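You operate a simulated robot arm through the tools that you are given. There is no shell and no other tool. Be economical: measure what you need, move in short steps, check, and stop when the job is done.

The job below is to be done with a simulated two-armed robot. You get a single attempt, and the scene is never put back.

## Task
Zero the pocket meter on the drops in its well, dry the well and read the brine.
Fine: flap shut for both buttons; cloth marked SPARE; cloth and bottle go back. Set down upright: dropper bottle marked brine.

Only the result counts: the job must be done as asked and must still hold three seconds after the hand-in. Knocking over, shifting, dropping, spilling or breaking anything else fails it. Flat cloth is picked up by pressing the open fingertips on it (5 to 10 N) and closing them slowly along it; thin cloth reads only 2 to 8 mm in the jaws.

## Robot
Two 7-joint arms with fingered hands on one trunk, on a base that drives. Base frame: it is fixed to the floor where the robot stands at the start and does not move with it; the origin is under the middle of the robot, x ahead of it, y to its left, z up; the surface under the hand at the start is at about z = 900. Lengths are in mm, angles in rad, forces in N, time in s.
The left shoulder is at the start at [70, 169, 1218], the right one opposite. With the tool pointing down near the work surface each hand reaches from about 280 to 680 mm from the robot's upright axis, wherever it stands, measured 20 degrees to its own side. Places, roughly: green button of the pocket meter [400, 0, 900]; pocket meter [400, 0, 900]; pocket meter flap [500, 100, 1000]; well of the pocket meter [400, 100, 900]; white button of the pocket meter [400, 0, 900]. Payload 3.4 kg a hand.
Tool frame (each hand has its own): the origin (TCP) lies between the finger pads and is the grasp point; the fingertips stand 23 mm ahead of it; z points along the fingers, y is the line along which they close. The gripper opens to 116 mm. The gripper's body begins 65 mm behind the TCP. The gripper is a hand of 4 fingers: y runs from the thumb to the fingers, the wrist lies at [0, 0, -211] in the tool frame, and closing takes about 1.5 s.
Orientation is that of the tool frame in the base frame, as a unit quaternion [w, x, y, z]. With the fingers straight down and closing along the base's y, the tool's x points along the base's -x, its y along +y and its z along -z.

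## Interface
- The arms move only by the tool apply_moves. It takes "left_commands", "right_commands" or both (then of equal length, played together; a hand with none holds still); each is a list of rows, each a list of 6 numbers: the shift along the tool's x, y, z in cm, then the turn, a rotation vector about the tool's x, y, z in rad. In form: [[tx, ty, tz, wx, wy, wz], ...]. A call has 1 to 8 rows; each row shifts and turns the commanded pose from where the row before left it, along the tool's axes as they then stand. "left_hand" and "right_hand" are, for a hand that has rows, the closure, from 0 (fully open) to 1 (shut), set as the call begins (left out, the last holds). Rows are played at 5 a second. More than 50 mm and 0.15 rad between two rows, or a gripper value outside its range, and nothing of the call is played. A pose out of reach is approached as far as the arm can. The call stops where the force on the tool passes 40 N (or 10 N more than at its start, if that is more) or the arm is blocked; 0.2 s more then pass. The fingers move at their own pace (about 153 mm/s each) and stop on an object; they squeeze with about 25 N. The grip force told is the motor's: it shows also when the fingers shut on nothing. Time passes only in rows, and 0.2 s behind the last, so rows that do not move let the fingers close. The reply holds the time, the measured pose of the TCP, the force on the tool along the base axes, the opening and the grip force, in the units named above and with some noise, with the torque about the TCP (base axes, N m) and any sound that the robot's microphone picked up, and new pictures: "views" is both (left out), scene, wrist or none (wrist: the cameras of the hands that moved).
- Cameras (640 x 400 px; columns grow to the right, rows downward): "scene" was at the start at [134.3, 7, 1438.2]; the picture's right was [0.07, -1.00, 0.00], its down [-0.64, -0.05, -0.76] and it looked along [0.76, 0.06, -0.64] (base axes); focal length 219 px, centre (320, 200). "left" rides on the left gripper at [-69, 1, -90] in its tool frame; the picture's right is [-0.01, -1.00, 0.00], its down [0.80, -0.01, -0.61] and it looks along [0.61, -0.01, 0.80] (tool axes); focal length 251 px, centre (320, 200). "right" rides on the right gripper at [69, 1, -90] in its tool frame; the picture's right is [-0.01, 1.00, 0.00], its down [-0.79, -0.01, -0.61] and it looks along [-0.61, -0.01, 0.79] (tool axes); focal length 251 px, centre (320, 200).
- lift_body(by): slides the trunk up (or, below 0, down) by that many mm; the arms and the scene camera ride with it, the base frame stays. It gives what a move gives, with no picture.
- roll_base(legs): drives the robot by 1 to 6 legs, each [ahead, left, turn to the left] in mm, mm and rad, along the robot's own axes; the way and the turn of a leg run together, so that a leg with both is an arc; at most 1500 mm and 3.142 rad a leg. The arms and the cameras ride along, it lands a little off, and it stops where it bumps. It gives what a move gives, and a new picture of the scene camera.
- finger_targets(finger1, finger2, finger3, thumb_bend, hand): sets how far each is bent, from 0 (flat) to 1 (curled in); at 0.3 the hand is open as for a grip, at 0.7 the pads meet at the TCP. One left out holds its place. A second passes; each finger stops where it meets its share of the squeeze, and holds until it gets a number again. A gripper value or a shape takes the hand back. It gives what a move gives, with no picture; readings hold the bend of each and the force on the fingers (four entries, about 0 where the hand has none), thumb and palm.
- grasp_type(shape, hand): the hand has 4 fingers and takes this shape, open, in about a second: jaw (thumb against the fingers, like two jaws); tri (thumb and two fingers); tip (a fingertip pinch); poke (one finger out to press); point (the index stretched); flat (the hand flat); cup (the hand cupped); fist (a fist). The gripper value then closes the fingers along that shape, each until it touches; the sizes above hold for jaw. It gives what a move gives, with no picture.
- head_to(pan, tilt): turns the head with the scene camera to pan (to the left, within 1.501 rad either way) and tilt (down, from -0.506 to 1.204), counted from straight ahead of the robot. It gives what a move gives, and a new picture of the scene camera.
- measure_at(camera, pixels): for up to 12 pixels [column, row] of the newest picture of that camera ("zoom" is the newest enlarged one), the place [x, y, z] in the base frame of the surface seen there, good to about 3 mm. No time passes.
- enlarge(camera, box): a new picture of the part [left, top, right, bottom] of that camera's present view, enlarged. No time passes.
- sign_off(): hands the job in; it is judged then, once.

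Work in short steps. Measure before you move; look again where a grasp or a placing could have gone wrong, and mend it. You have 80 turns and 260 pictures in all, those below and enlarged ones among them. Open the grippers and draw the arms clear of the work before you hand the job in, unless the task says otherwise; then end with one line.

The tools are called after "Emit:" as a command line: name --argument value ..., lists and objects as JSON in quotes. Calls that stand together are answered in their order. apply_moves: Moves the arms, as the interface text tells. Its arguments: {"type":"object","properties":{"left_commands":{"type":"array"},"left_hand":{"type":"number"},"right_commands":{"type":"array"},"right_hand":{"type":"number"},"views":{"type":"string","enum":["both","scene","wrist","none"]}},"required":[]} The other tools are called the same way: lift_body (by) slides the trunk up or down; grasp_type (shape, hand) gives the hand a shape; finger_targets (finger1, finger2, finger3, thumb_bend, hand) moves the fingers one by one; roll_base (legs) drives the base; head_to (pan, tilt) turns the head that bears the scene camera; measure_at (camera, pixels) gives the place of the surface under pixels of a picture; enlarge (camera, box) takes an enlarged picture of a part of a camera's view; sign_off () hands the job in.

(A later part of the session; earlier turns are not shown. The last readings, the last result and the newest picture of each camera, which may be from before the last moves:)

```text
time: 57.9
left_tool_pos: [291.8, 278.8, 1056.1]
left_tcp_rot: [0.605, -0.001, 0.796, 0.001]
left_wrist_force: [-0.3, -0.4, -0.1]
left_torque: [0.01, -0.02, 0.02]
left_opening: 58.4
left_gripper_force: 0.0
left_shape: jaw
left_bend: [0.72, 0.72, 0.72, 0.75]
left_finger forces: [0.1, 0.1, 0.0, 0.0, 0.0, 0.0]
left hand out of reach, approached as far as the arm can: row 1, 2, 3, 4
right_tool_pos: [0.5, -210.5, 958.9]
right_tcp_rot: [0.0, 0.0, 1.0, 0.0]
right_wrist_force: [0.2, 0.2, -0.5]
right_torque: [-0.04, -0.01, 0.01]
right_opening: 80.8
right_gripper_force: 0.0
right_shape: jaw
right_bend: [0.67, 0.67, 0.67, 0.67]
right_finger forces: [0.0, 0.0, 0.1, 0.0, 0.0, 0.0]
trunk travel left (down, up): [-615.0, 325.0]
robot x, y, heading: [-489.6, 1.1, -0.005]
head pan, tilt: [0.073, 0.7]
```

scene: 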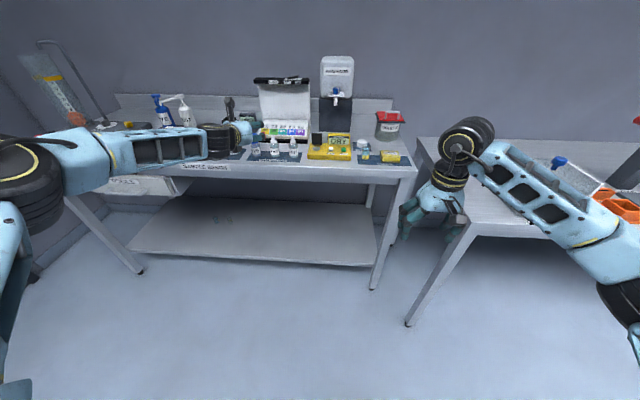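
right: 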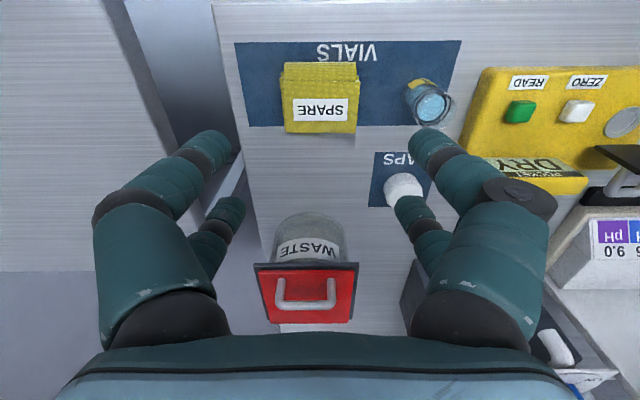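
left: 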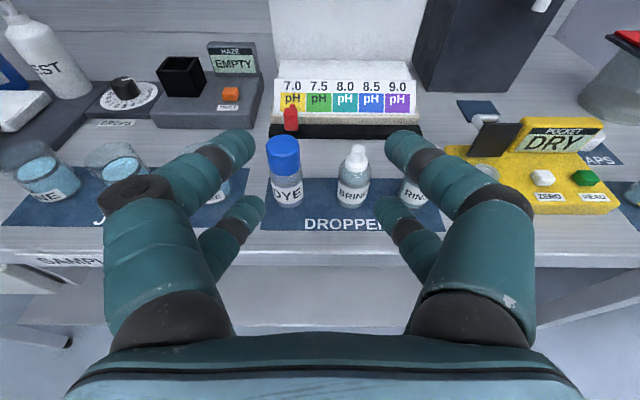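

The hand needs a more natural wrist angle: I retract it, turn the robot left 0.45 rad and reposition, so the hand can point straight ahead at the bottle.

Emit:
apply_moves --left_commands '[[1.07, 0, -3.85, 0, 0, 0], [1.07, 0, -3.85, 0, 0, 0], [1.07, 0, -3.85, 0, 0, 0]]' --views "none"

Emit:
roll_base --legs '[[0, 0, 0.45], [235, -160, 0]]'

Emit:
apply_moves --left_commands '[[0, 0, 0, 0.15, 0, 0], [0, 0, 0, 0.15, 0, 0], [0, 0, 0, 0.15, 0, 0]]'

```text
time: 58.7
left_tool_pos: [169.6, 277.4, 1061.1]
left_tcp_rot: [0.607, -0.001, 0.795, 0.001]
left_wrist_force: [0.5, 0.1, 0.1]
left_torque: [0.0, -0.02, 0.05]
left_opening: 58.3
left_gripper_force: 0.0
left_shape: jaw
left_bend: [0.72, 0.72, 0.72, 0.75]
left_finger forces: [0.1, 0.1, 0.0, 0.1, 0.0, 0.1]
right_tool_pos: [-0.1, -209.2, 959.2]
right_tcp_rot: [0.002, 0.002, 1.0, 0.001]
right_wrist_force: [0.0, 0.4, 0.2]
right_torque: [-0.02, -0.02, -0.02]
right_opening: 80.9
right_gripper_force: 0.0
right_shape: jaw
right_bend: [0.67, 0.67, 0.67, 0.67]
right_finger forces: [0.0, 0.1, 0.0, 0.1, 0.0, 0.0]
trunk travel left (down, up): [-615.0, 325.0]
robot x, y, heading: [-491.3, -0.7, -0.001]
head pan, tilt: [0.073, 0.7]
```

```text
time: 61.9
left_tool_pos: [264.7, 495.4, 1058.3]
left_tcp_rot: [0.591, -0.177, 0.775, 0.136]
left_wrist_force: [1.2, 0.0, -0.1]
left_torque: [0.01, 0.01, 0.02]
left_opening: 58.1
left_gripper_force: 0.0
left_shape: jaw
left_bend: [0.72, 0.72, 0.72, 0.75]
left_finger forces: [0.1, 0.0, 0.0, 0.0, 0.1, 0.1]
right_tool_pos: [321.9, -17.2, 959.1]
right_tcp_rot: [0.001, -0.222, 0.975, 0.0]
right_wrist_force: [-0.4, 0.8, -0.5]
right_torque: [-0.01, -0.01, 0.0]
right_opening: 80.9
right_gripper_force: 0.0
right_shape: jaw
right_bend: [0.67, 0.67, 0.67, 0.67]
right_finger forces: [0.0, 0.1, 0.0, 0.1, 0.0, 0.0]
trunk travel left (down, up): [-615.0, 325.0]
robot x, y, heading: [-213.9, -35.1, 0.445]
head pan, tilt: [0.073, 0.7]
```

scene: 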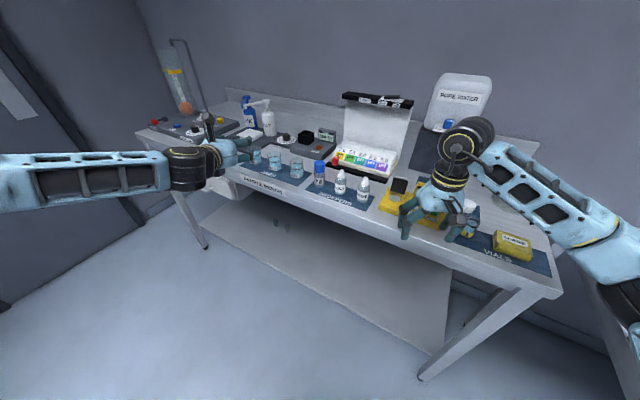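

```text
time: 62.7
left_tool_pos: [264.1, 495.9, 1059.0]
left_tcp_rot: [0.616, -0.041, 0.785, -0.04]
left_wrist_force: [0.4, -0.5, 0.2]
left_torque: [0.02, 0.02, 0.0]
left_opening: 58.0
left_gripper_force: 0.1
left_shape: jaw
left_bend: [0.72, 0.72, 0.72, 0.75]
left_finger forces: [0.1, 0.1, 0.1, 0.1, 0.1, 0.0]
right_tool_pos: [323.1, -16.9, 959.0]
right_tcp_rot: [-0.001, -0.22, 0.975, 0.0]
right_wrist_force: [0.5, 0.4, 0.3]
right_torque: [-0.03, -0.04, 0.02]
right_opening: 81.0
right_gripper_force: 0.1
right_shape: jaw
right_bend: [0.67, 0.67, 0.67, 0.67]
right_finger forces: [0.0, 0.0, 0.0, 0.0, 0.0, 0.0]
trunk travel left (down, up): [-615.0, 325.0]
robot x, y, heading: [-215.7, -42.1, 0.444]
head pan, tilt: [0.073, 0.7]
```

scene: 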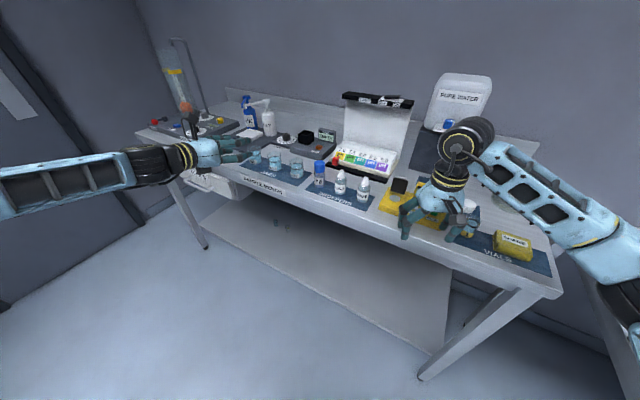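
left: 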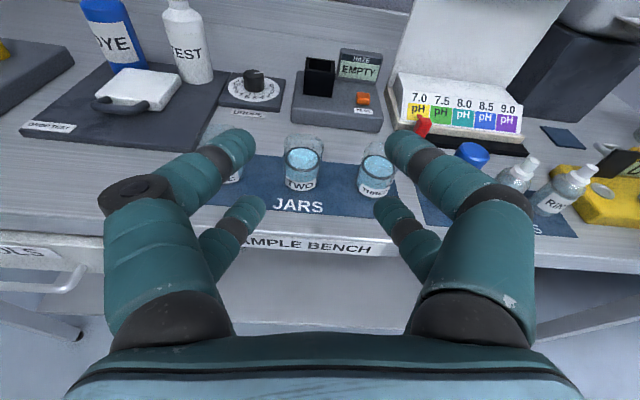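

Orientation now forward. I roll it level, move to in front of the BRINE bottle at height, and lift the right hand out of the way.

Emit:
apply_moves --left_commands '[[0, 0, 0, -0.014, 0.028, 0.114], [-0.34, -4.3, 1.22, 0, 0, 0], [-0.34, -4.3, 1.22, 0, 0, 0], [-0.34, -4.3, 1.22, 0, 0, 0], [-0.34, -4.3, 1.22, 0, 0, 0], [-0.34, -4.3, 1.22, 0, 0, 0], [-0.34, -4.3, 1.22, 0, 0, 0]]' --right_commands '[[0, -2, -4, 0, 0, 0], [0, -2, -4, 0, 0, 0], [0, -4, -2, 0, 0, 0], [0, -4, 0, 0, 0, 0], [0, -4, 0, 0, 0, 0], [0, 0, 0, 0, 0, 0], [0, 0, 0, 0, 0, 0]]'

```text
time: 64.3
left_tool_pos: [338.1, 238.3, 1061.1]
left_tcp_rot: [0.605, 0.0, 0.796, -0.001]
left_wrist_force: [-0.4, -0.2, 0.8]
left_torque: [-0.04, 0.02, 0.0]
left_opening: 58.3
left_gripper_force: 0.0
left_shape: jaw
left_bend: [0.72, 0.72, 0.72, 0.75]
left_finger forces: [0.2, 0.0, 0.0, 0.0, 0.0, 0.0]
left hand out of reach, approached as far as the arm can: row 7
right_tool_pos: [392.5, -165.3, 1059.1]
right_tcp_rot: [0.0, -0.221, 0.975, 0.001]
right_wrist_force: [0.7, -0.4, -0.2]
right_torque: [0.02, 0.0, -0.01]
right_opening: 80.9
right_gripper_force: 0.1
right_shape: jaw
right_bend: [0.67, 0.67, 0.67, 0.67]
right_finger forces: [0.0, 0.0, 0.1, 0.0, 0.0, 0.0]
trunk travel left (down, up): [-615.0, 325.0]
robot x, y, heading: [-216.5, -41.4, 0.448]
head pan, tilt: [0.073, 0.7]
```

scene: 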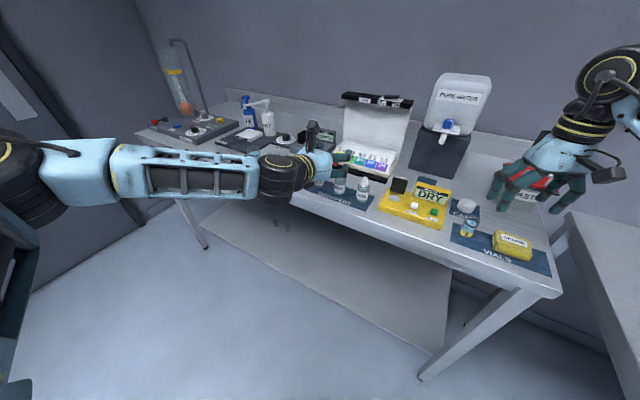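
right: 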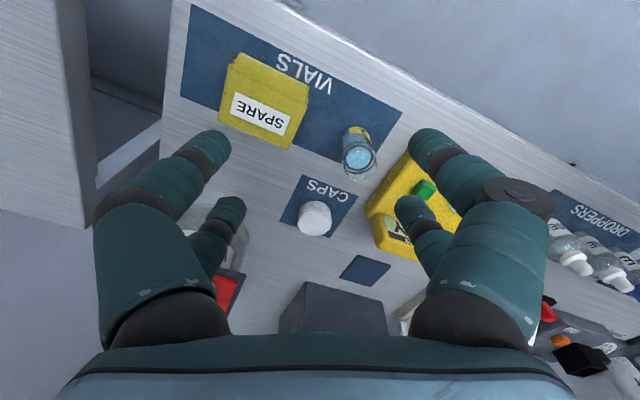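
left: 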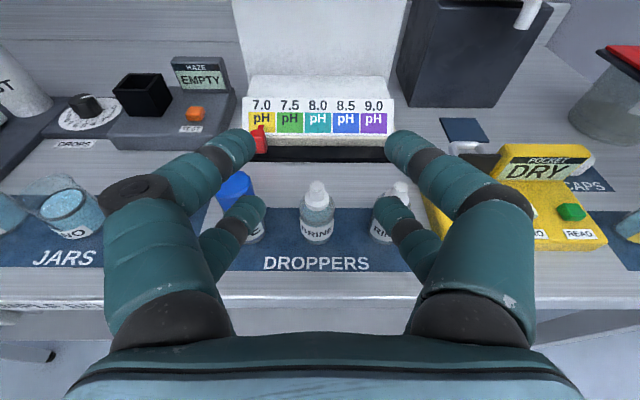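

I continue forward over the bottle (+72 mm x, −20 mm z) to see whether reach is OK.

Emit:
apply_moves --left_commands '[[-0.5, 0, 2.5, 0, 0, 0], [-0.5, 0, 2.5, 0, 0, 0], [0.5, 0, 2.2, 0, 0, 0]]'

```text
time: 65.1
left_tool_pos: [356.1, 271.5, 1061.0]
left_tcp_rot: [0.605, -0.001, 0.796, -0.001]
left_wrist_force: [-0.4, -0.4, -0.6]
left_torque: [-0.01, -0.03, 0.0]
left_opening: 58.4
left_gripper_force: 0.2
left_shape: jaw
left_bend: [0.72, 0.72, 0.72, 0.75]
left_finger forces: [0.1, 0.0, 0.0, 0.0, 0.1, 0.1]
left hand out of reach, approached as far as the arm can: row 1, 2, 3
right_tool_pos: [390.8, -162.4, 1058.6]
right_tcp_rot: [0.0, -0.222, 0.975, 0.0]
right_wrist_force: [0.5, 0.7, 0.5]
right_torque: [0.0, -0.01, 0.01]
right_opening: 80.9
right_gripper_force: 0.1
right_shape: jaw
right_bend: [0.67, 0.67, 0.67, 0.67]
right_finger forces: [0.1, 0.0, 0.0, 0.1, 0.0, 0.0]
trunk travel left (down, up): [-615.0, 325.0]
robot x, y, heading: [-211.9, -42.9, 0.449]
head pan, tilt: [0.073, 0.7]
```

scene: 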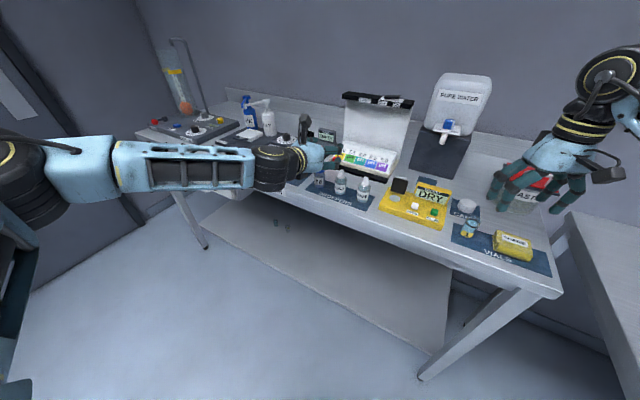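
left: 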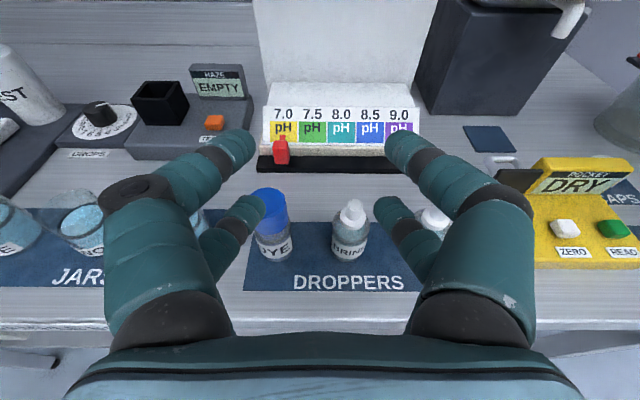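

Forward motion is joint-limited here. I test how freely the hand rolls about its pointing axis (needed for pouring): retract 40 mm and roll +1.2 rad in free air.

Emit:
apply_moves --left_commands '[[0, 0, -4, 0, 0, 0.1], [0, 0, 0, 0, 0, 0.149], [0, 0, 0, 0, 0, 0.149], [0, 0, 0, 0, 0, 0.149], [0, 0, 0, 0, 0, 0.149], [0, 0, 0, 0, 0, 0.149], [0, 0, 0, 0, 0, 0.149], [0, 0, 0, 0, 0, 0.149]]' --views "scene"

```text
time: 66.9
left_tool_pos: [317.7, 270.7, 1071.7]
left_tcp_rot: [0.509, 0.432, 0.669, 0.327]
left_wrist_force: [-0.3, -0.1, -0.3]
left_torque: [-0.01, 0.01, -0.01]
left_opening: 58.0
left_gripper_force: 0.1
left_shape: jaw
left_bend: [0.72, 0.72, 0.72, 0.75]
left_finger forces: [0.0, 0.0, 0.0, 0.0, 0.0, 0.0]
right_tool_pos: [390.8, -162.6, 1059.2]
right_tcp_rot: [0.001, -0.222, 0.975, 0.0]
right_wrist_force: [0.5, -0.8, -0.3]
right_torque: [0.02, -0.02, -0.03]
right_opening: 81.1
right_gripper_force: 0.0
right_shape: jaw
right_bend: [0.67, 0.67, 0.67, 0.67]
right_finger forces: [0.0, 0.0, 0.1, 0.0, 0.0, 0.0]
trunk travel left (down, up): [-615.0, 325.0]
robot x, y, heading: [-216.0, -38.2, 0.442]
head pan, tilt: [0.073, 0.7]
```

scene: 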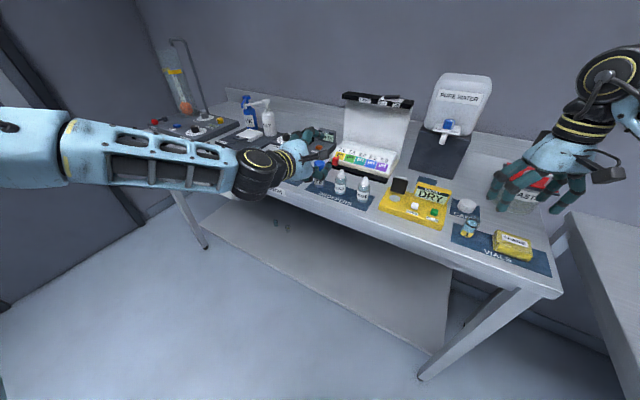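

Roll of +1.14 rad achieved with no limit. I continue another 1.19 rad.

Emit:
apply_moves --left_commands '[[0, 0, 0, 0, 0, 0.149], [0, 0, 0, 0, 0, 0.149], [0, 0, 0, 0, 0, 0.149], [0, 0, 0, 0, 0, 0.149], [0, 0, 0, 0, 0, 0.149], [0, 0, 0, 0, 0, 0.149], [0, 0, 0, 0, 0, 0.149], [0, 0, 0, 0, 0, 0.149]]' --views "scene"

```text
time: 68.7
left_tool_pos: [318.1, 270.7, 1071.7]
left_tcp_rot: [0.237, 0.733, 0.312, 0.556]
left_wrist_force: [0.1, -0.6, 0.4]
left_torque: [-0.01, 0.03, -0.01]
left_opening: 58.1
left_gripper_force: 0.0
left_shape: jaw
left_bend: [0.72, 0.72, 0.72, 0.75]
left_finger forces: [0.0, 0.0, 0.0, 0.0, 0.0, 0.0]
right_tool_pos: [390.4, -163.3, 1058.6]
right_tcp_rot: [0.0, -0.222, 0.975, 0.001]
right_wrist_force: [0.4, -0.5, -0.4]
right_torque: [0.01, -0.01, 0.01]
right_opening: 81.1
right_gripper_force: 0.1
right_shape: jaw
right_bend: [0.67, 0.67, 0.67, 0.67]
right_finger forces: [0.0, 0.1, 0.0, 0.0, 0.0, 0.0]
trunk travel left (down, up): [-615.0, 325.0]
robot x, y, heading: [-216.1, -42.3, 0.448]
head pan, tilt: [0.073, 0.7]
```

scene: 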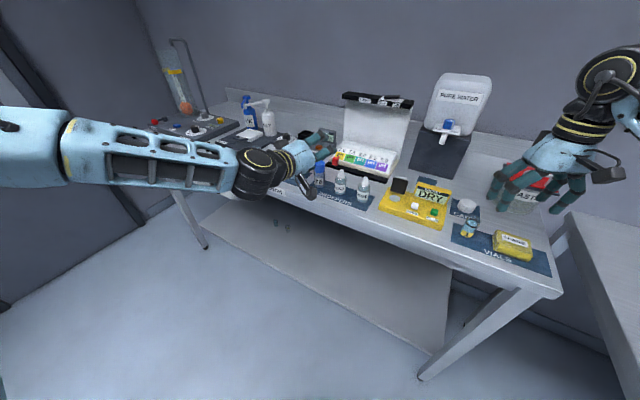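

Roll reaches 2.34 rad freely, so pouring by roll works. I roll back and meanwhile raise and retract the right hand; then I'll use base and trunk to carry the left hand to the bottle.

Emit:
apply_moves --left_commands '[[0, 0, 0, 0, 0, -0.149], [0, 0, 0, 0, 0, -0.149], [0, 0, 0, 0, 0, -0.149], [0, 0, 0, 0, 0, -0.149], [0, 0, 0, 0, 0, -0.149], [0, 0, 0, 0, 0, -0.149], [0, 0, 0, 0, 0, -0.149], [0, 0, 0, 0, 0, -0.149]]' --right_commands '[[0, 0, -4, 0, 0, 0], [0, 0, -4, 0, 0, 0], [2, 0, -4, 0, 0, 0], [4, 0, 0, 0, 0, 0], [4, 0, 0, 0, 0, 0], [4, 0, 0, 0, 0, 0], [0, 0, 0, 0, 0, 0], [0, 0, 0, 0, 0, 0]]' --views "none"

Emit:
apply_moves --left_commands '[[0, 0, 0, 0, 0, -0.143], [0, 0, 0, 0, 0, -0.143], [0, 0, 0, 0, 0, -0.143], [0, 0, 0, 0, 0, -0.143], [0, 0, 0, 0, 0, -0.143], [0, 0, 0, 0, 0, -0.143], [0, 0, 0, 0, 0, -0.143], [0, 0, 0, 0, 0, -0.143]]' --views "scene"

```text
time: 70.5
left_tool_pos: [316.7, 272.1, 1071.0]
left_tcp_rot: [0.51, 0.43, 0.67, 0.327]
left_wrist_force: [-0.7, -0.3, -0.2]
left_torque: [-0.01, -0.02, 0.0]
left_opening: 58.3
left_gripper_force: 0.1
left_shape: jaw
left_bend: [0.72, 0.72, 0.72, 0.75]
left_finger forces: [0.1, 0.0, 0.0, 0.1, 0.0, 0.1]
right_tool_pos: [269.8, -214.4, 1174.8]
right_tcp_rot: [0.0, -0.222, 0.975, 0.0]
right_wrist_force: [0.2, 0.7, -0.5]
right_torque: [-0.01, 0.0, -0.01]
right_opening: 80.7
right_gripper_force: 0.0
right_shape: jaw
right_bend: [0.67, 0.67, 0.67, 0.67]
right_finger forces: [0.1, 0.0, 0.1, 0.1, 0.0, 0.1]
right hand out of reach, approached as far as the arm can: row 6
trunk travel left (down, up): [-615.0, 325.0]
robot x, y, heading: [-215.5, -38.8, 0.445]
head pan, tilt: [0.073, 0.7]
```

```text
time: 72.3
left_tool_pos: [317.5, 272.0, 1071.4]
left_tcp_rot: [0.606, -0.001, 0.796, -0.001]
left_wrist_force: [-1.2, -0.6, -0.1]
left_torque: [0.03, -0.04, -0.01]
left_opening: 58.2
left_gripper_force: 0.0
left_shape: jaw
left_bend: [0.72, 0.72, 0.72, 0.75]
left_finger forces: [0.0, 0.0, 0.0, 0.0, 0.0, 0.0]
right_tool_pos: [270.2, -214.8, 1174.4]
right_tcp_rot: [0.0, -0.223, 0.975, 0.0]
right_wrist_force: [-0.9, 0.8, 1.5]
right_torque: [0.03, 0.0, 0.0]
right_opening: 80.8
right_gripper_force: 0.1
right_shape: jaw
right_bend: [0.67, 0.67, 0.67, 0.67]
right_finger forces: [0.0, 0.0, 0.0, 0.0, 0.0, 0.0]
trunk travel left (down, up): [-615.0, 325.0]
robot x, y, heading: [-217.4, -40.9, 0.444]
head pan, tilt: [0.073, 0.7]
```

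scene: 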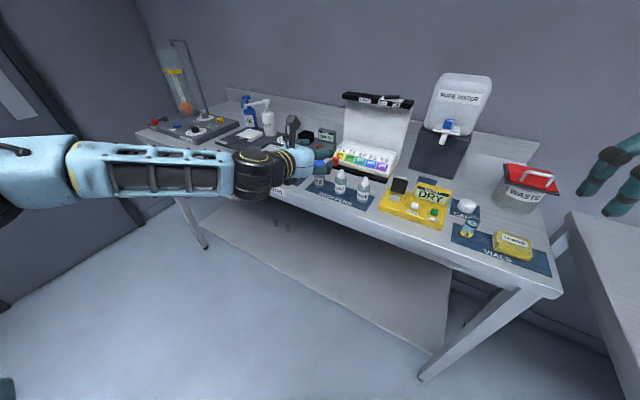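

I drive the base so the hand comes above the bottle (Δ = +93, −34 mm), keeping the arm pose.

Emit:
roll_base --legs '[[69, -71, 0]]'

Emit:
enlarge --camera "left" --box '[160, 100, 480, 340]'

Emit:
measure_at --camera "zoom" --pixels '[[320, 200], [320, 250], [320, 300], [180, 60], [120, 80], [480, 60], [300, 240], [350, 240]]'

```text
time: 73.5
left_tool_pos: [410.5, 236.9, 1072.1]
left_tcp_rot: [0.606, 0.0, 0.796, -0.001]
left_wrist_force: [0.0, -0.1, -0.4]
left_torque: [-0.01, 0.01, -0.01]
left_opening: 58.4
left_gripper_force: 0.1
left_shape: jaw
left_bend: [0.72, 0.72, 0.72, 0.75]
left_finger forces: [0.1, 0.0, 0.0, 0.0, 0.0, 0.1]
right_tool_pos: [363.7, -250.3, 1173.7]
right_tcp_rot: [-0.001, -0.22, 0.975, 0.0]
right_wrist_force: [-0.6, -0.1, 0.8]
right_torque: [-0.01, 0.03, -0.05]
right_opening: 80.8
right_gripper_force: 0.0
right_shape: jaw
right_bend: [0.67, 0.67, 0.67, 0.67]
right_finger forces: [0.1, 0.1, 0.0, 0.0, 0.0, 0.0]
trunk travel left (down, up): [-615.0, 325.0]
robot x, y, heading: [-118.6, -74.4, 0.444]
head pan, tilt: [0.073, 0.7]
```

scene: 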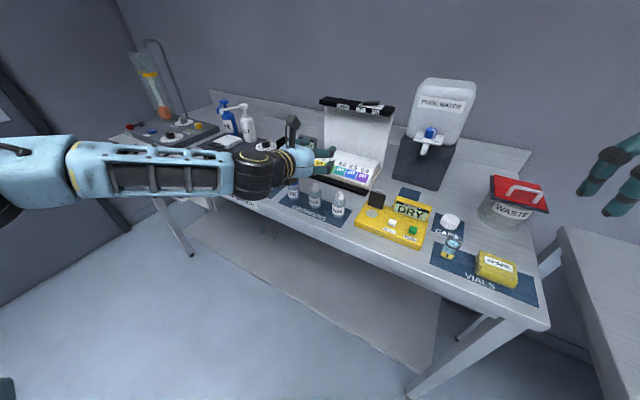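

```text
1.67 times, centred on (320, 220) of left
```

zoom: 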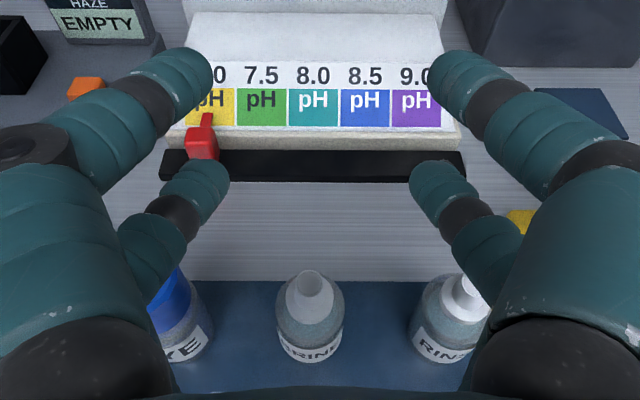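

```text
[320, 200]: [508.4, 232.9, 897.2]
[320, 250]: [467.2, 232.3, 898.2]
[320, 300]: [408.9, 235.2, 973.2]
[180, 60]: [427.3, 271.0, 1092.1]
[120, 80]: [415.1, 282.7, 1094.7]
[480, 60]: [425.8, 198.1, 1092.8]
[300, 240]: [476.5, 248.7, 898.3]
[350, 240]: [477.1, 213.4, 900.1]
```

Positioned at (410.5,237). I shift 4 mm toward RINSE for DYE clearance and lower the trunk 75 mm, then look.

Emit:
apply_moves --left_commands '[[0, -0.4, 0, 0, 0, 0]]' --views "none"

Emit:
lift_body --by -75

Emit:
enlarge --camera "left" --box '[160, 100, 480, 340]'

Emit:
enlarge --camera "scene" --box '[220, 100, 400, 230]'

```text
time: 73.9
left_tool_pos: [409.5, 232.2, 1071.1]
left_tcp_rot: [0.605, -0.001, 0.796, -0.001]
left_wrist_force: [-0.5, -0.3, 0.7]
left_torque: [-0.05, -0.01, 0.02]
left_opening: 58.3
left_gripper_force: 0.0
left_shape: jaw
left_bend: [0.72, 0.72, 0.72, 0.75]
left_finger forces: [0.1, 0.0, 0.0, 0.1, 0.0, 0.0]
right_tool_pos: [361.9, -250.1, 1174.9]
right_tcp_rot: [0.0, -0.221, 0.975, -0.001]
right_wrist_force: [1.3, 0.4, 0.1]
right_torque: [0.01, 0.0, -0.02]
right_opening: 81.0
right_gripper_force: 0.0
right_shape: jaw
right_bend: [0.67, 0.67, 0.67, 0.67]
right_finger forces: [0.0, 0.0, 0.0, 0.0, 0.0, 0.0]
trunk travel left (down, up): [-615.0, 325.0]
robot x, y, heading: [-120.7, -74.8, 0.447]
head pan, tilt: [0.073, 0.7]
```

```text
time: 75.0
left_tool_pos: [410.7, 231.7, 995.7]
left_tcp_rot: [0.606, 0.0, 0.796, -0.001]
left_wrist_force: [-0.1, 0.8, 0.5]
left_torque: [-0.01, 0.01, 0.02]
left_opening: 58.1
left_gripper_force: 0.1
left_shape: jaw
left_bend: [0.72, 0.72, 0.72, 0.75]
left_finger forces: [0.0, 0.0, 0.0, 0.1, 0.0, 0.0]
right_tool_pos: [365.4, -250.7, 1098.9]
right_tcp_rot: [0.001, -0.221, 0.975, 0.0]
right_wrist_force: [0.8, -0.1, -0.1]
right_torque: [0.02, -0.01, 0.04]
right_opening: 80.8
right_gripper_force: 0.0
right_shape: jaw
right_bend: [0.67, 0.67, 0.67, 0.67]
right_finger forces: [0.0, 0.1, 0.0, 0.1, 0.0, 0.0]
trunk travel left (down, up): [-540.0, 400.0]
robot x, y, heading: [-120.4, -78.0, 0.444]
head pan, tilt: [0.073, 0.7]
```

```text
1.67 times, centred on (320, 220) of left
```

zoom: 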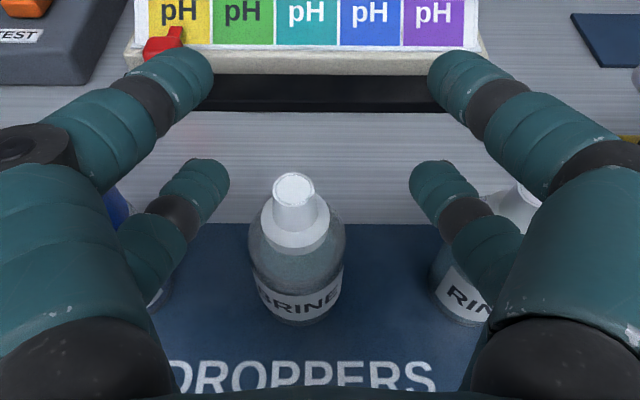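

```text
3.08 times, centred on (310, 165) of scene
```

zoom: 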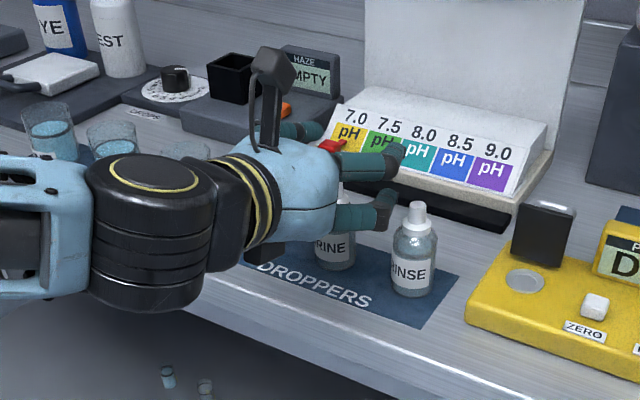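

Good straddling view. I check clearances of the left lower finger to DYE before the last 55 mm.

Emit:
measure_at --camera "zoom" --pixels '[[300, 200], [60, 60], [100, 100], [25, 110]]'

Emit:
enlarge --camera "left" --box '[160, 100, 480, 340]'

Emit:
measure_at --camera "zoom" --pixels '[[200, 170], [170, 205], [145, 250], [118, 205], [160, 295], [70, 130], [20, 145], [295, 185], [260, 250], [340, 250], [440, 170], [440, 260]]'

```text
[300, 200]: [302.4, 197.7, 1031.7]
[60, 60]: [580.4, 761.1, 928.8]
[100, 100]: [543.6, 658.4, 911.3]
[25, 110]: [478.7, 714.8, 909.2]
```

```text
1.67 times, centred on (320, 220) of left
```

zoom: 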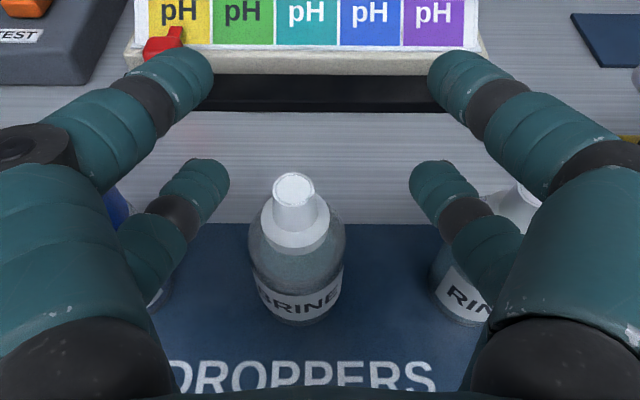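

```text
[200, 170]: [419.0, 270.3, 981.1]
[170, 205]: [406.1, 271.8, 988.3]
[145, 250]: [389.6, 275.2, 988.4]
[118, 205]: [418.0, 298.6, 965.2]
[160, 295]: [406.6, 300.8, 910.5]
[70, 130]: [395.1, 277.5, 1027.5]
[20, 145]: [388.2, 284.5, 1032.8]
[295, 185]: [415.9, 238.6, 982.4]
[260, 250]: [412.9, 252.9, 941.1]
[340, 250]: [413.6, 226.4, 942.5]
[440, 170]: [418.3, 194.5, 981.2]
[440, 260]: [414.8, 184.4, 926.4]
```

Finger sits centred in the 29 mm gap between BRINE and DYE. I lower the trunk 57 mm to TCP z≈939.

Emit:
lift_body --by -57

Emit:
enlarge --camera "left" --box '[160, 100, 480, 340]'

Emit:
enlarge --camera "scene" --box '[220, 80, 400, 210]'

```text
time: 76.0
left_tool_pos: [411.2, 232.7, 939.3]
left_tcp_rot: [0.605, 0.0, 0.796, -0.001]
left_wrist_force: [0.2, -0.6, 0.6]
left_torque: [0.01, -0.01, 0.03]
left_opening: 58.4
left_gripper_force: 0.1
left_shape: jaw
left_bend: [0.72, 0.72, 0.72, 0.75]
left_finger forces: [0.0, 0.0, 0.0, 0.0, 0.1, 0.0]
right_tool_pos: [362.7, -250.7, 1041.9]
right_tcp_rot: [0.001, -0.22, 0.976, 0.0]
right_wrist_force: [-0.1, -0.2, -0.4]
right_torque: [-0.02, -0.02, 0.0]
right_opening: 81.1
right_gripper_force: 0.0
right_shape: jaw
right_bend: [0.67, 0.67, 0.67, 0.67]
right_finger forces: [0.0, 0.1, 0.0, 0.0, 0.0, 0.0]
trunk travel left (down, up): [-483.0, 457.0]
robot x, y, heading: [-125.2, -77.2, 0.45]
head pan, tilt: [0.073, 0.7]
```

```text
1.67 times, centred on (320, 220) of left
```

zoom: 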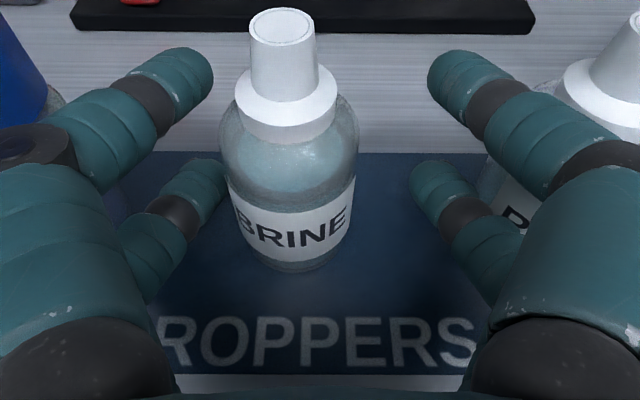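

```text
3.08 times, centred on (310, 145) of scene
```

zoom: 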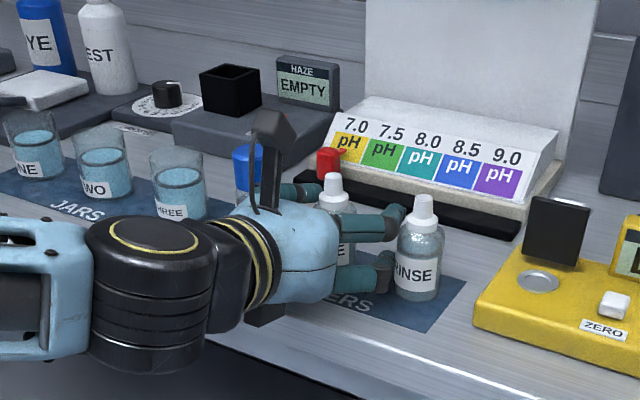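

Bottle is centred about 5 mm left of TCP. I shift +4 mm and close on it.

Emit:
apply_moves --left_commands '[[0, 0.4, 0, 0, 0, 0]]' --views "none"

Emit:
apply_moves --left_commands '[[0, 0, 0, 0, 0, 0], [0, 0, 0, 0, 0, 0], [0, 0, 0, 0, 0, 0], [0, 0, 0, 0, 0, 0], [0, 0, 0, 0, 0, 0], [0, 0, 0, 0, 0, 0]]' --left_hand 0.8 --views "wrist"

Emit:
measure_at --camera "left" --pixels '[[325, 130], [325, 110]]'

```text
time: 76.4
left_tool_pos: [410.7, 235.6, 939.1]
left_tcp_rot: [0.605, 0.001, 0.796, -0.002]
left_wrist_force: [-0.4, 0.3, 0.1]
left_torque: [-0.02, -0.02, 0.01]
left_opening: 58.0
left_gripper_force: 0.0
left_shape: jaw
left_bend: [0.72, 0.72, 0.72, 0.75]
left_finger forces: [0.0, 0.0, 0.1, 0.0, 0.1, 0.0]
right_tool_pos: [364.7, -250.1, 1042.5]
right_tcp_rot: [0.0, -0.221, 0.975, 0.0]
right_wrist_force: [-0.1, -0.1, -0.9]
right_torque: [0.02, 0.03, 0.0]
right_opening: 80.8
right_gripper_force: 0.2
right_shape: jaw
right_bend: [0.67, 0.67, 0.67, 0.67]
right_finger forces: [0.0, 0.0, 0.0, 0.0, 0.0, 0.1]
trunk travel left (down, up): [-483.0, 457.0]
robot x, y, heading: [-116.5, -77.0, 0.446]
head pan, tilt: [0.073, 0.7]
```

```text
time: 77.8
left_tool_pos: [410.7, 236.5, 938.9]
left_tcp_rot: [0.605, 0.0, 0.796, -0.001]
left_wrist_force: [0.5, 0.5, -0.1]
left_torque: [0.01, 0.03, -0.03]
left_opening: 24.7
left_gripper_force: 0.0
left_shape: jaw
left_bend: [0.73, 0.72, 0.72, 0.76]
left_finger forces: [0.0, 1.7, 1.8, 0.1, 0.0, 0.1]
right_tool_pos: [363.8, -250.5, 1043.0]
right_tcp_rot: [0.0, -0.22, 0.975, 0.0]
right_wrist_force: [0.3, -0.4, -0.5]
right_torque: [0.01, 0.03, 0.01]
right_opening: 80.9
right_gripper_force: 0.0
right_shape: jaw
right_bend: [0.67, 0.67, 0.67, 0.67]
right_finger forces: [0.0, 0.1, 0.0, 0.0, 0.0, 0.0]
trunk travel left (down, up): [-483.0, 457.0]
robot x, y, heading: [-121.4, -77.1, 0.446]
head pan, tilt: [0.073, 0.7]
```

left: 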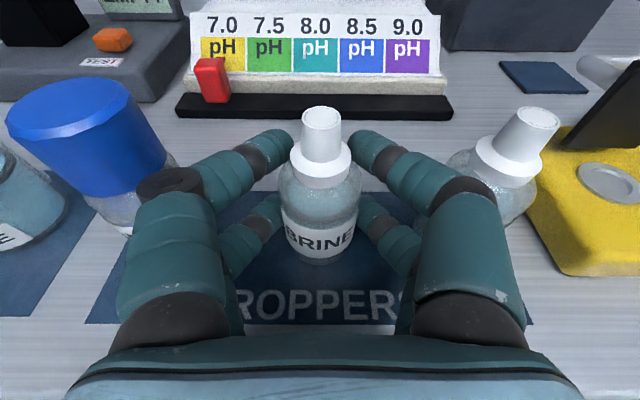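

```text
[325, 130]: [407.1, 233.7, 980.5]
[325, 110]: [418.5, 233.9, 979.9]
```

Fingers touch (opening 24.7, ~2 N). I close further for a firm grip.

Emit:
apply_moves --left_commands '[[0, 0, 0, 0, 0, 0], [0, 0, 0, 0, 0, 0], [0, 0, 0, 0, 0, 0], [0, 0, 0, 0, 0, 0]]' --left_hand 0.9 --views "wrist"

Emit:
enlarge --camera "left" --box '[200, 80, 440, 280]'

```text
time: 78.8
left_tool_pos: [409.8, 236.4, 937.8]
left_tcp_rot: [0.605, 0.0, 0.796, -0.001]
left_wrist_force: [0.0, 0.3, 0.3]
left_torque: [-0.01, -0.02, 0.02]
left_opening: 5.0
left_gripper_force: 24.7
left_shape: jaw
left_bend: [0.73, 0.74, 0.74, 0.74]
left_finger forces: [0.0, 0.0, 0.0, 0.0, 0.1, 0.0]
right_tool_pos: [363.5, -250.8, 1041.9]
right_tcp_rot: [-0.001, -0.22, 0.975, 0.0]
right_wrist_force: [-0.6, 0.3, 0.5]
right_torque: [-0.01, 0.01, 0.01]
right_opening: 80.9
right_gripper_force: 0.1
right_shape: jaw
right_bend: [0.67, 0.67, 0.67, 0.67]
right_finger forces: [0.1, 0.1, 0.0, 0.0, 0.0, 0.0]
trunk travel left (down, up): [-483.0, 457.0]
robot x, y, heading: [-120.2, -76.3, 0.448]
head pan, tilt: [0.073, 0.7]
```

left: 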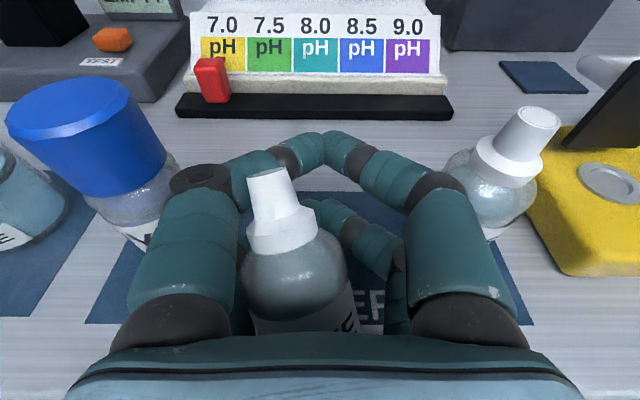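

```text
2.00 times, centred on (320, 180) of left
```

zoom: 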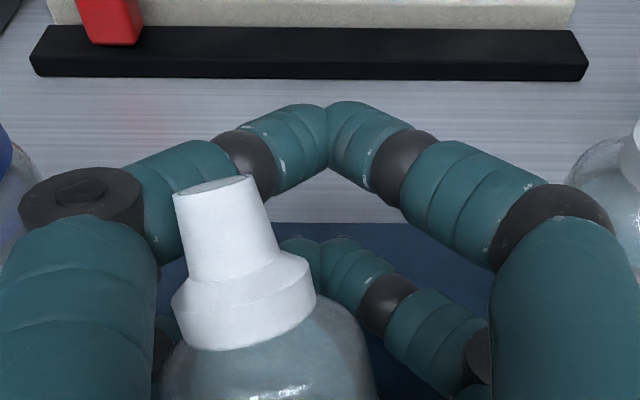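

The closing fingers pushed the bottle toward the palm and it may be tilted. I examine before doing anything.

Emit:
enlarge --camera "scene" --box '[260, 100, 370, 190]'

Emit:
measure_at --camera "left" --pixels '[[268, 172], [278, 220], [282, 240], [295, 270], [258, 290], [340, 290], [320, 265], [285, 200]]'

```text
4.44 times, centred on (315, 145) of scene
```

zoom: 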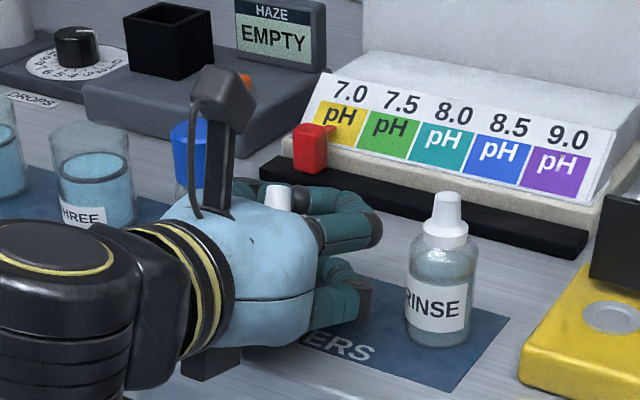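

```text
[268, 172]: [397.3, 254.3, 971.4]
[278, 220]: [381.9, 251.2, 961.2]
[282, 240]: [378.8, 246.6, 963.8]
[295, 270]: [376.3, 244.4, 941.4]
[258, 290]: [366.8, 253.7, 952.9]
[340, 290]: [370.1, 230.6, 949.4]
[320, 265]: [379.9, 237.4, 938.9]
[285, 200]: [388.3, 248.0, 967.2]
```

The bottle leans ~15–18° (tip (397,254,972)), caged not gripped. I reopen in small increments so it rocks back upright inside the fingers.

Emit:
apply_moves --left_commands '[[0, 0, 0, 0, 0, 0], [0, 0, 0, 0, 0, 0]]' --left_hand 0.85 --views "none"

Emit:
apply_moves --left_commands '[[0, 0, 0, 0, 0, 0], [0, 0, 0, 0, 0, 0]]' --left_hand 0.8 --views "wrist"

```text
time: 79.4
left_tool_pos: [410.6, 236.2, 938.8]
left_tcp_rot: [0.605, 0.0, 0.797, -0.001]
left_wrist_force: [0.2, 0.7, 0.7]
left_torque: [0.0, 0.03, -0.02]
left_opening: 17.1
left_gripper_force: 0.1
left_shape: jaw
left_bend: [0.72, 0.72, 0.72, 0.75]
left_finger forces: [0.0, 0.0, 0.0, 0.0, 0.0, 0.1]
right_tool_pos: [364.1, -249.9, 1041.1]
right_tcp_rot: [0.0, -0.221, 0.975, 0.0]
right_wrist_force: [-0.8, -0.9, 0.7]
right_torque: [0.02, -0.01, 0.01]
right_opening: 80.8
right_gripper_force: 0.1
right_shape: jaw
right_bend: [0.67, 0.67, 0.67, 0.67]
right_finger forces: [0.0, 0.0, 0.0, 0.1, 0.0, 0.1]
trunk travel left (down, up): [-483.0, 457.0]
robot x, y, heading: [-120.1, -74.1, 0.45]
head pan, tilt: [0.073, 0.7]
```

```text
time: 80.0
left_tool_pos: [410.4, 236.5, 939.4]
left_tcp_rot: [0.606, 0.001, 0.796, -0.001]
left_wrist_force: [-0.2, 0.2, -0.9]
left_torque: [-0.01, -0.01, 0.02]
left_opening: 23.0
left_gripper_force: 0.2
left_shape: jaw
left_bend: [0.73, 0.73, 0.73, 0.76]
left_finger forces: [0.1, 0.0, 0.0, 0.0, 0.0, 0.0]
right_tool_pos: [364.1, -250.6, 1042.4]
right_tcp_rot: [0.0, -0.221, 0.975, 0.0]
right_wrist_force: [0.8, -0.9, 0.3]
right_torque: [0.01, -0.01, 0.02]
right_opening: 80.9
right_gripper_force: 0.1
right_shape: jaw
right_bend: [0.67, 0.67, 0.67, 0.67]
right_finger forces: [0.0, 0.0, 0.0, 0.0, 0.0, 0.1]
trunk travel left (down, up): [-483.0, 457.0]
robot x, y, heading: [-123.1, -77.9, 0.447]
head pan, tilt: [0.073, 0.7]
```

left: 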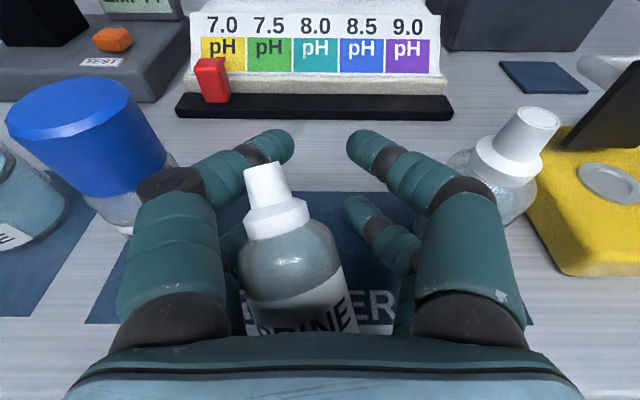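

The bottle leans left on the left fingers. I nudge the hand −y so those fingers push its top back upright.

Emit:
measure_at --camera "left" --pixels '[[263, 172], [275, 215], [290, 260], [300, 320], [245, 290], [340, 270], [310, 225]]'

Emit:
apply_moves --left_commands '[[0, -0.3, 0, 0, 0, 0], [0, -0.3, 0, 0, 0, 0], [0, 0, 0, 0, 0, 0]]' --views "wrist"

Emit:
measure_at --camera "left" --pixels '[[266, 172], [278, 215], [293, 260], [303, 320], [248, 290], [343, 270], [313, 225]]'

```text
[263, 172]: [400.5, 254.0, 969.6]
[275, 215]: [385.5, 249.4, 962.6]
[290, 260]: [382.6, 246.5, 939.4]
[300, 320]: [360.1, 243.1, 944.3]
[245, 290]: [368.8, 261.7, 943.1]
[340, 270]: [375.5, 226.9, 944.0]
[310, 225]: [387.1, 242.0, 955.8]
```

```text
time: 80.8
left_tool_pos: [409.1, 229.4, 938.6]
left_tcp_rot: [0.605, 0.0, 0.796, -0.001]
left_wrist_force: [0.3, -0.3, 0.4]
left_torque: [-0.01, 0.0, 0.0]
left_opening: 23.0
left_gripper_force: 0.0
left_shape: jaw
left_bend: [0.73, 0.73, 0.73, 0.76]
left_finger forces: [0.0, 0.1, 0.0, 0.1, 0.0, 0.0]
right_tool_pos: [363.5, -249.3, 1042.4]
right_tcp_rot: [0.0, -0.221, 0.975, 0.0]
right_wrist_force: [0.9, 0.1, 0.5]
right_torque: [0.02, 0.02, 0.0]
right_opening: 80.8
right_gripper_force: 0.0
right_shape: jaw
right_bend: [0.67, 0.67, 0.67, 0.67]
right_finger forces: [0.0, 0.1, 0.1, 0.1, 0.0, 0.0]
trunk travel left (down, up): [-483.0, 457.0]
robot x, y, heading: [-122.0, -74.5, 0.445]
head pan, tilt: [0.073, 0.7]
```

left: 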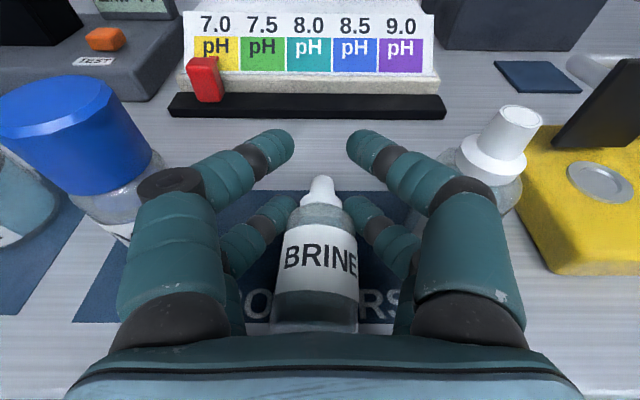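

```text
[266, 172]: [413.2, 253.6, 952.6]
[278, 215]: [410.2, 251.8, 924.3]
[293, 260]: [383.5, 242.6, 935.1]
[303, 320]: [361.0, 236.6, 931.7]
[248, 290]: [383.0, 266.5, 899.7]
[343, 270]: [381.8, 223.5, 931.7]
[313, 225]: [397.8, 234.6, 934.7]
```

The bottle has tipped forward and now lies along x between the fingers (its top surface z≈934). I open to 0.5, then raise the trunk straight up and survey.

Emit:
apply_moves --left_commands '[[0, 0, 0, 0, 0, 0], [0, 0, 0, 0, 0, 0], [0, 0, 0, 0, 0, 0]]' --left_hand 0.55 --views "wrist"

Emit:
lift_body --by 90

Emit:
enlarge --camera "left" --box '[120, 80, 520, 340]'

Emit:
enlarge --camera "scene" --box '[260, 120, 370, 210]'

```text
time: 81.6
left_tool_pos: [408.4, 230.4, 939.6]
left_tcp_rot: [0.605, 0.001, 0.796, -0.001]
left_wrist_force: [0.1, 0.4, 0.3]
left_torque: [-0.01, -0.02, 0.02]
left_opening: 51.8
left_gripper_force: 0.1
left_shape: jaw
left_bend: [0.73, 0.73, 0.73, 0.76]
left_finger forces: [0.0, 0.1, 0.0, 0.0, 0.0, 0.0]
right_tool_pos: [364.2, -249.9, 1042.7]
right_tcp_rot: [0.0, -0.22, 0.975, 0.0]
right_wrist_force: [-0.3, 0.3, 0.0]
right_torque: [0.02, 0.0, 0.01]
right_opening: 80.9
right_gripper_force: 0.0
right_shape: jaw
right_bend: [0.67, 0.67, 0.67, 0.67]
right_finger forces: [0.1, 0.0, 0.0, 0.0, 0.0, 0.1]
trunk travel left (down, up): [-483.0, 457.0]
robot x, y, heading: [-124.5, -80.1, 0.445]
head pan, tilt: [0.073, 0.7]
```

left: 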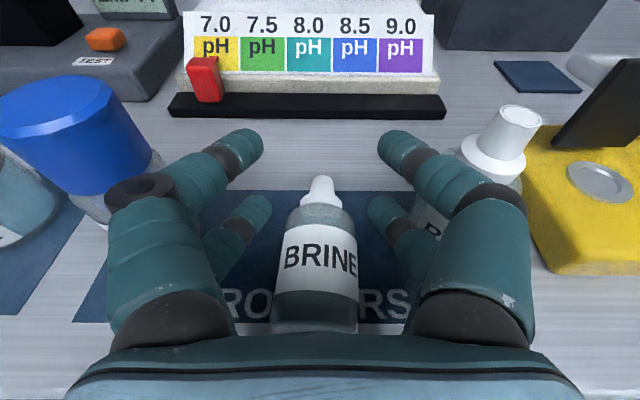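

```text
time: 82.8
left_tool_pos: [411.0, 230.0, 1029.6]
left_tcp_rot: [0.606, 0.0, 0.796, -0.001]
left_wrist_force: [0.6, -0.4, -0.5]
left_torque: [-0.01, -0.03, 0.0]
left_opening: 51.5
left_gripper_force: 0.1
left_shape: jaw
left_bend: [0.73, 0.73, 0.73, 0.76]
left_finger forces: [0.0, 0.1, 0.0, 0.0, 0.0, 0.0]
right_tool_pos: [364.2, -250.2, 1132.8]
right_tcp_rot: [-0.001, -0.22, 0.975, 0.001]
right_wrist_force: [0.2, -0.1, -0.7]
right_torque: [0.03, 0.0, 0.03]
right_opening: 81.0
right_gripper_force: 0.1
right_shape: jaw
right_bend: [0.67, 0.67, 0.67, 0.67]
right_finger forces: [0.1, 0.0, 0.1, 0.0, 0.0, 0.0]
trunk travel left (down, up): [-573.0, 367.0]
robot x, y, heading: [-119.9, -79.6, 0.446]
head pan, tilt: [0.073, 0.7]
```

```text
1.54 times, centred on (320, 210) of left
```

zoom: 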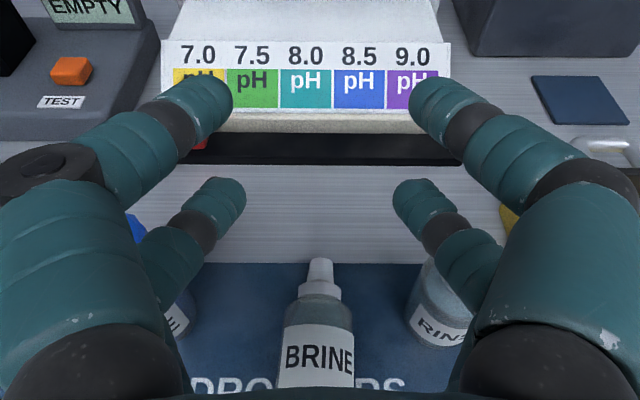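

```text
4.44 times, centred on (315, 165) of scene
```

zoom: 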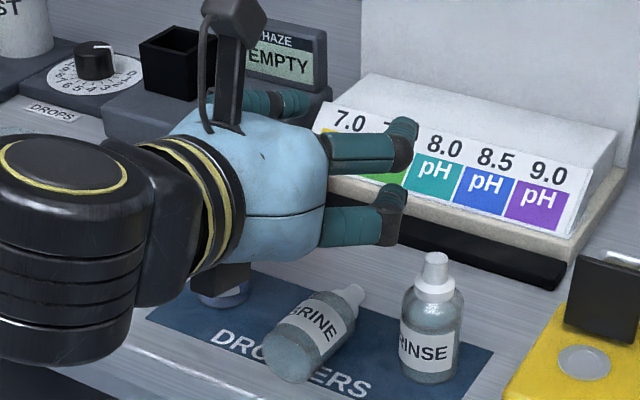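

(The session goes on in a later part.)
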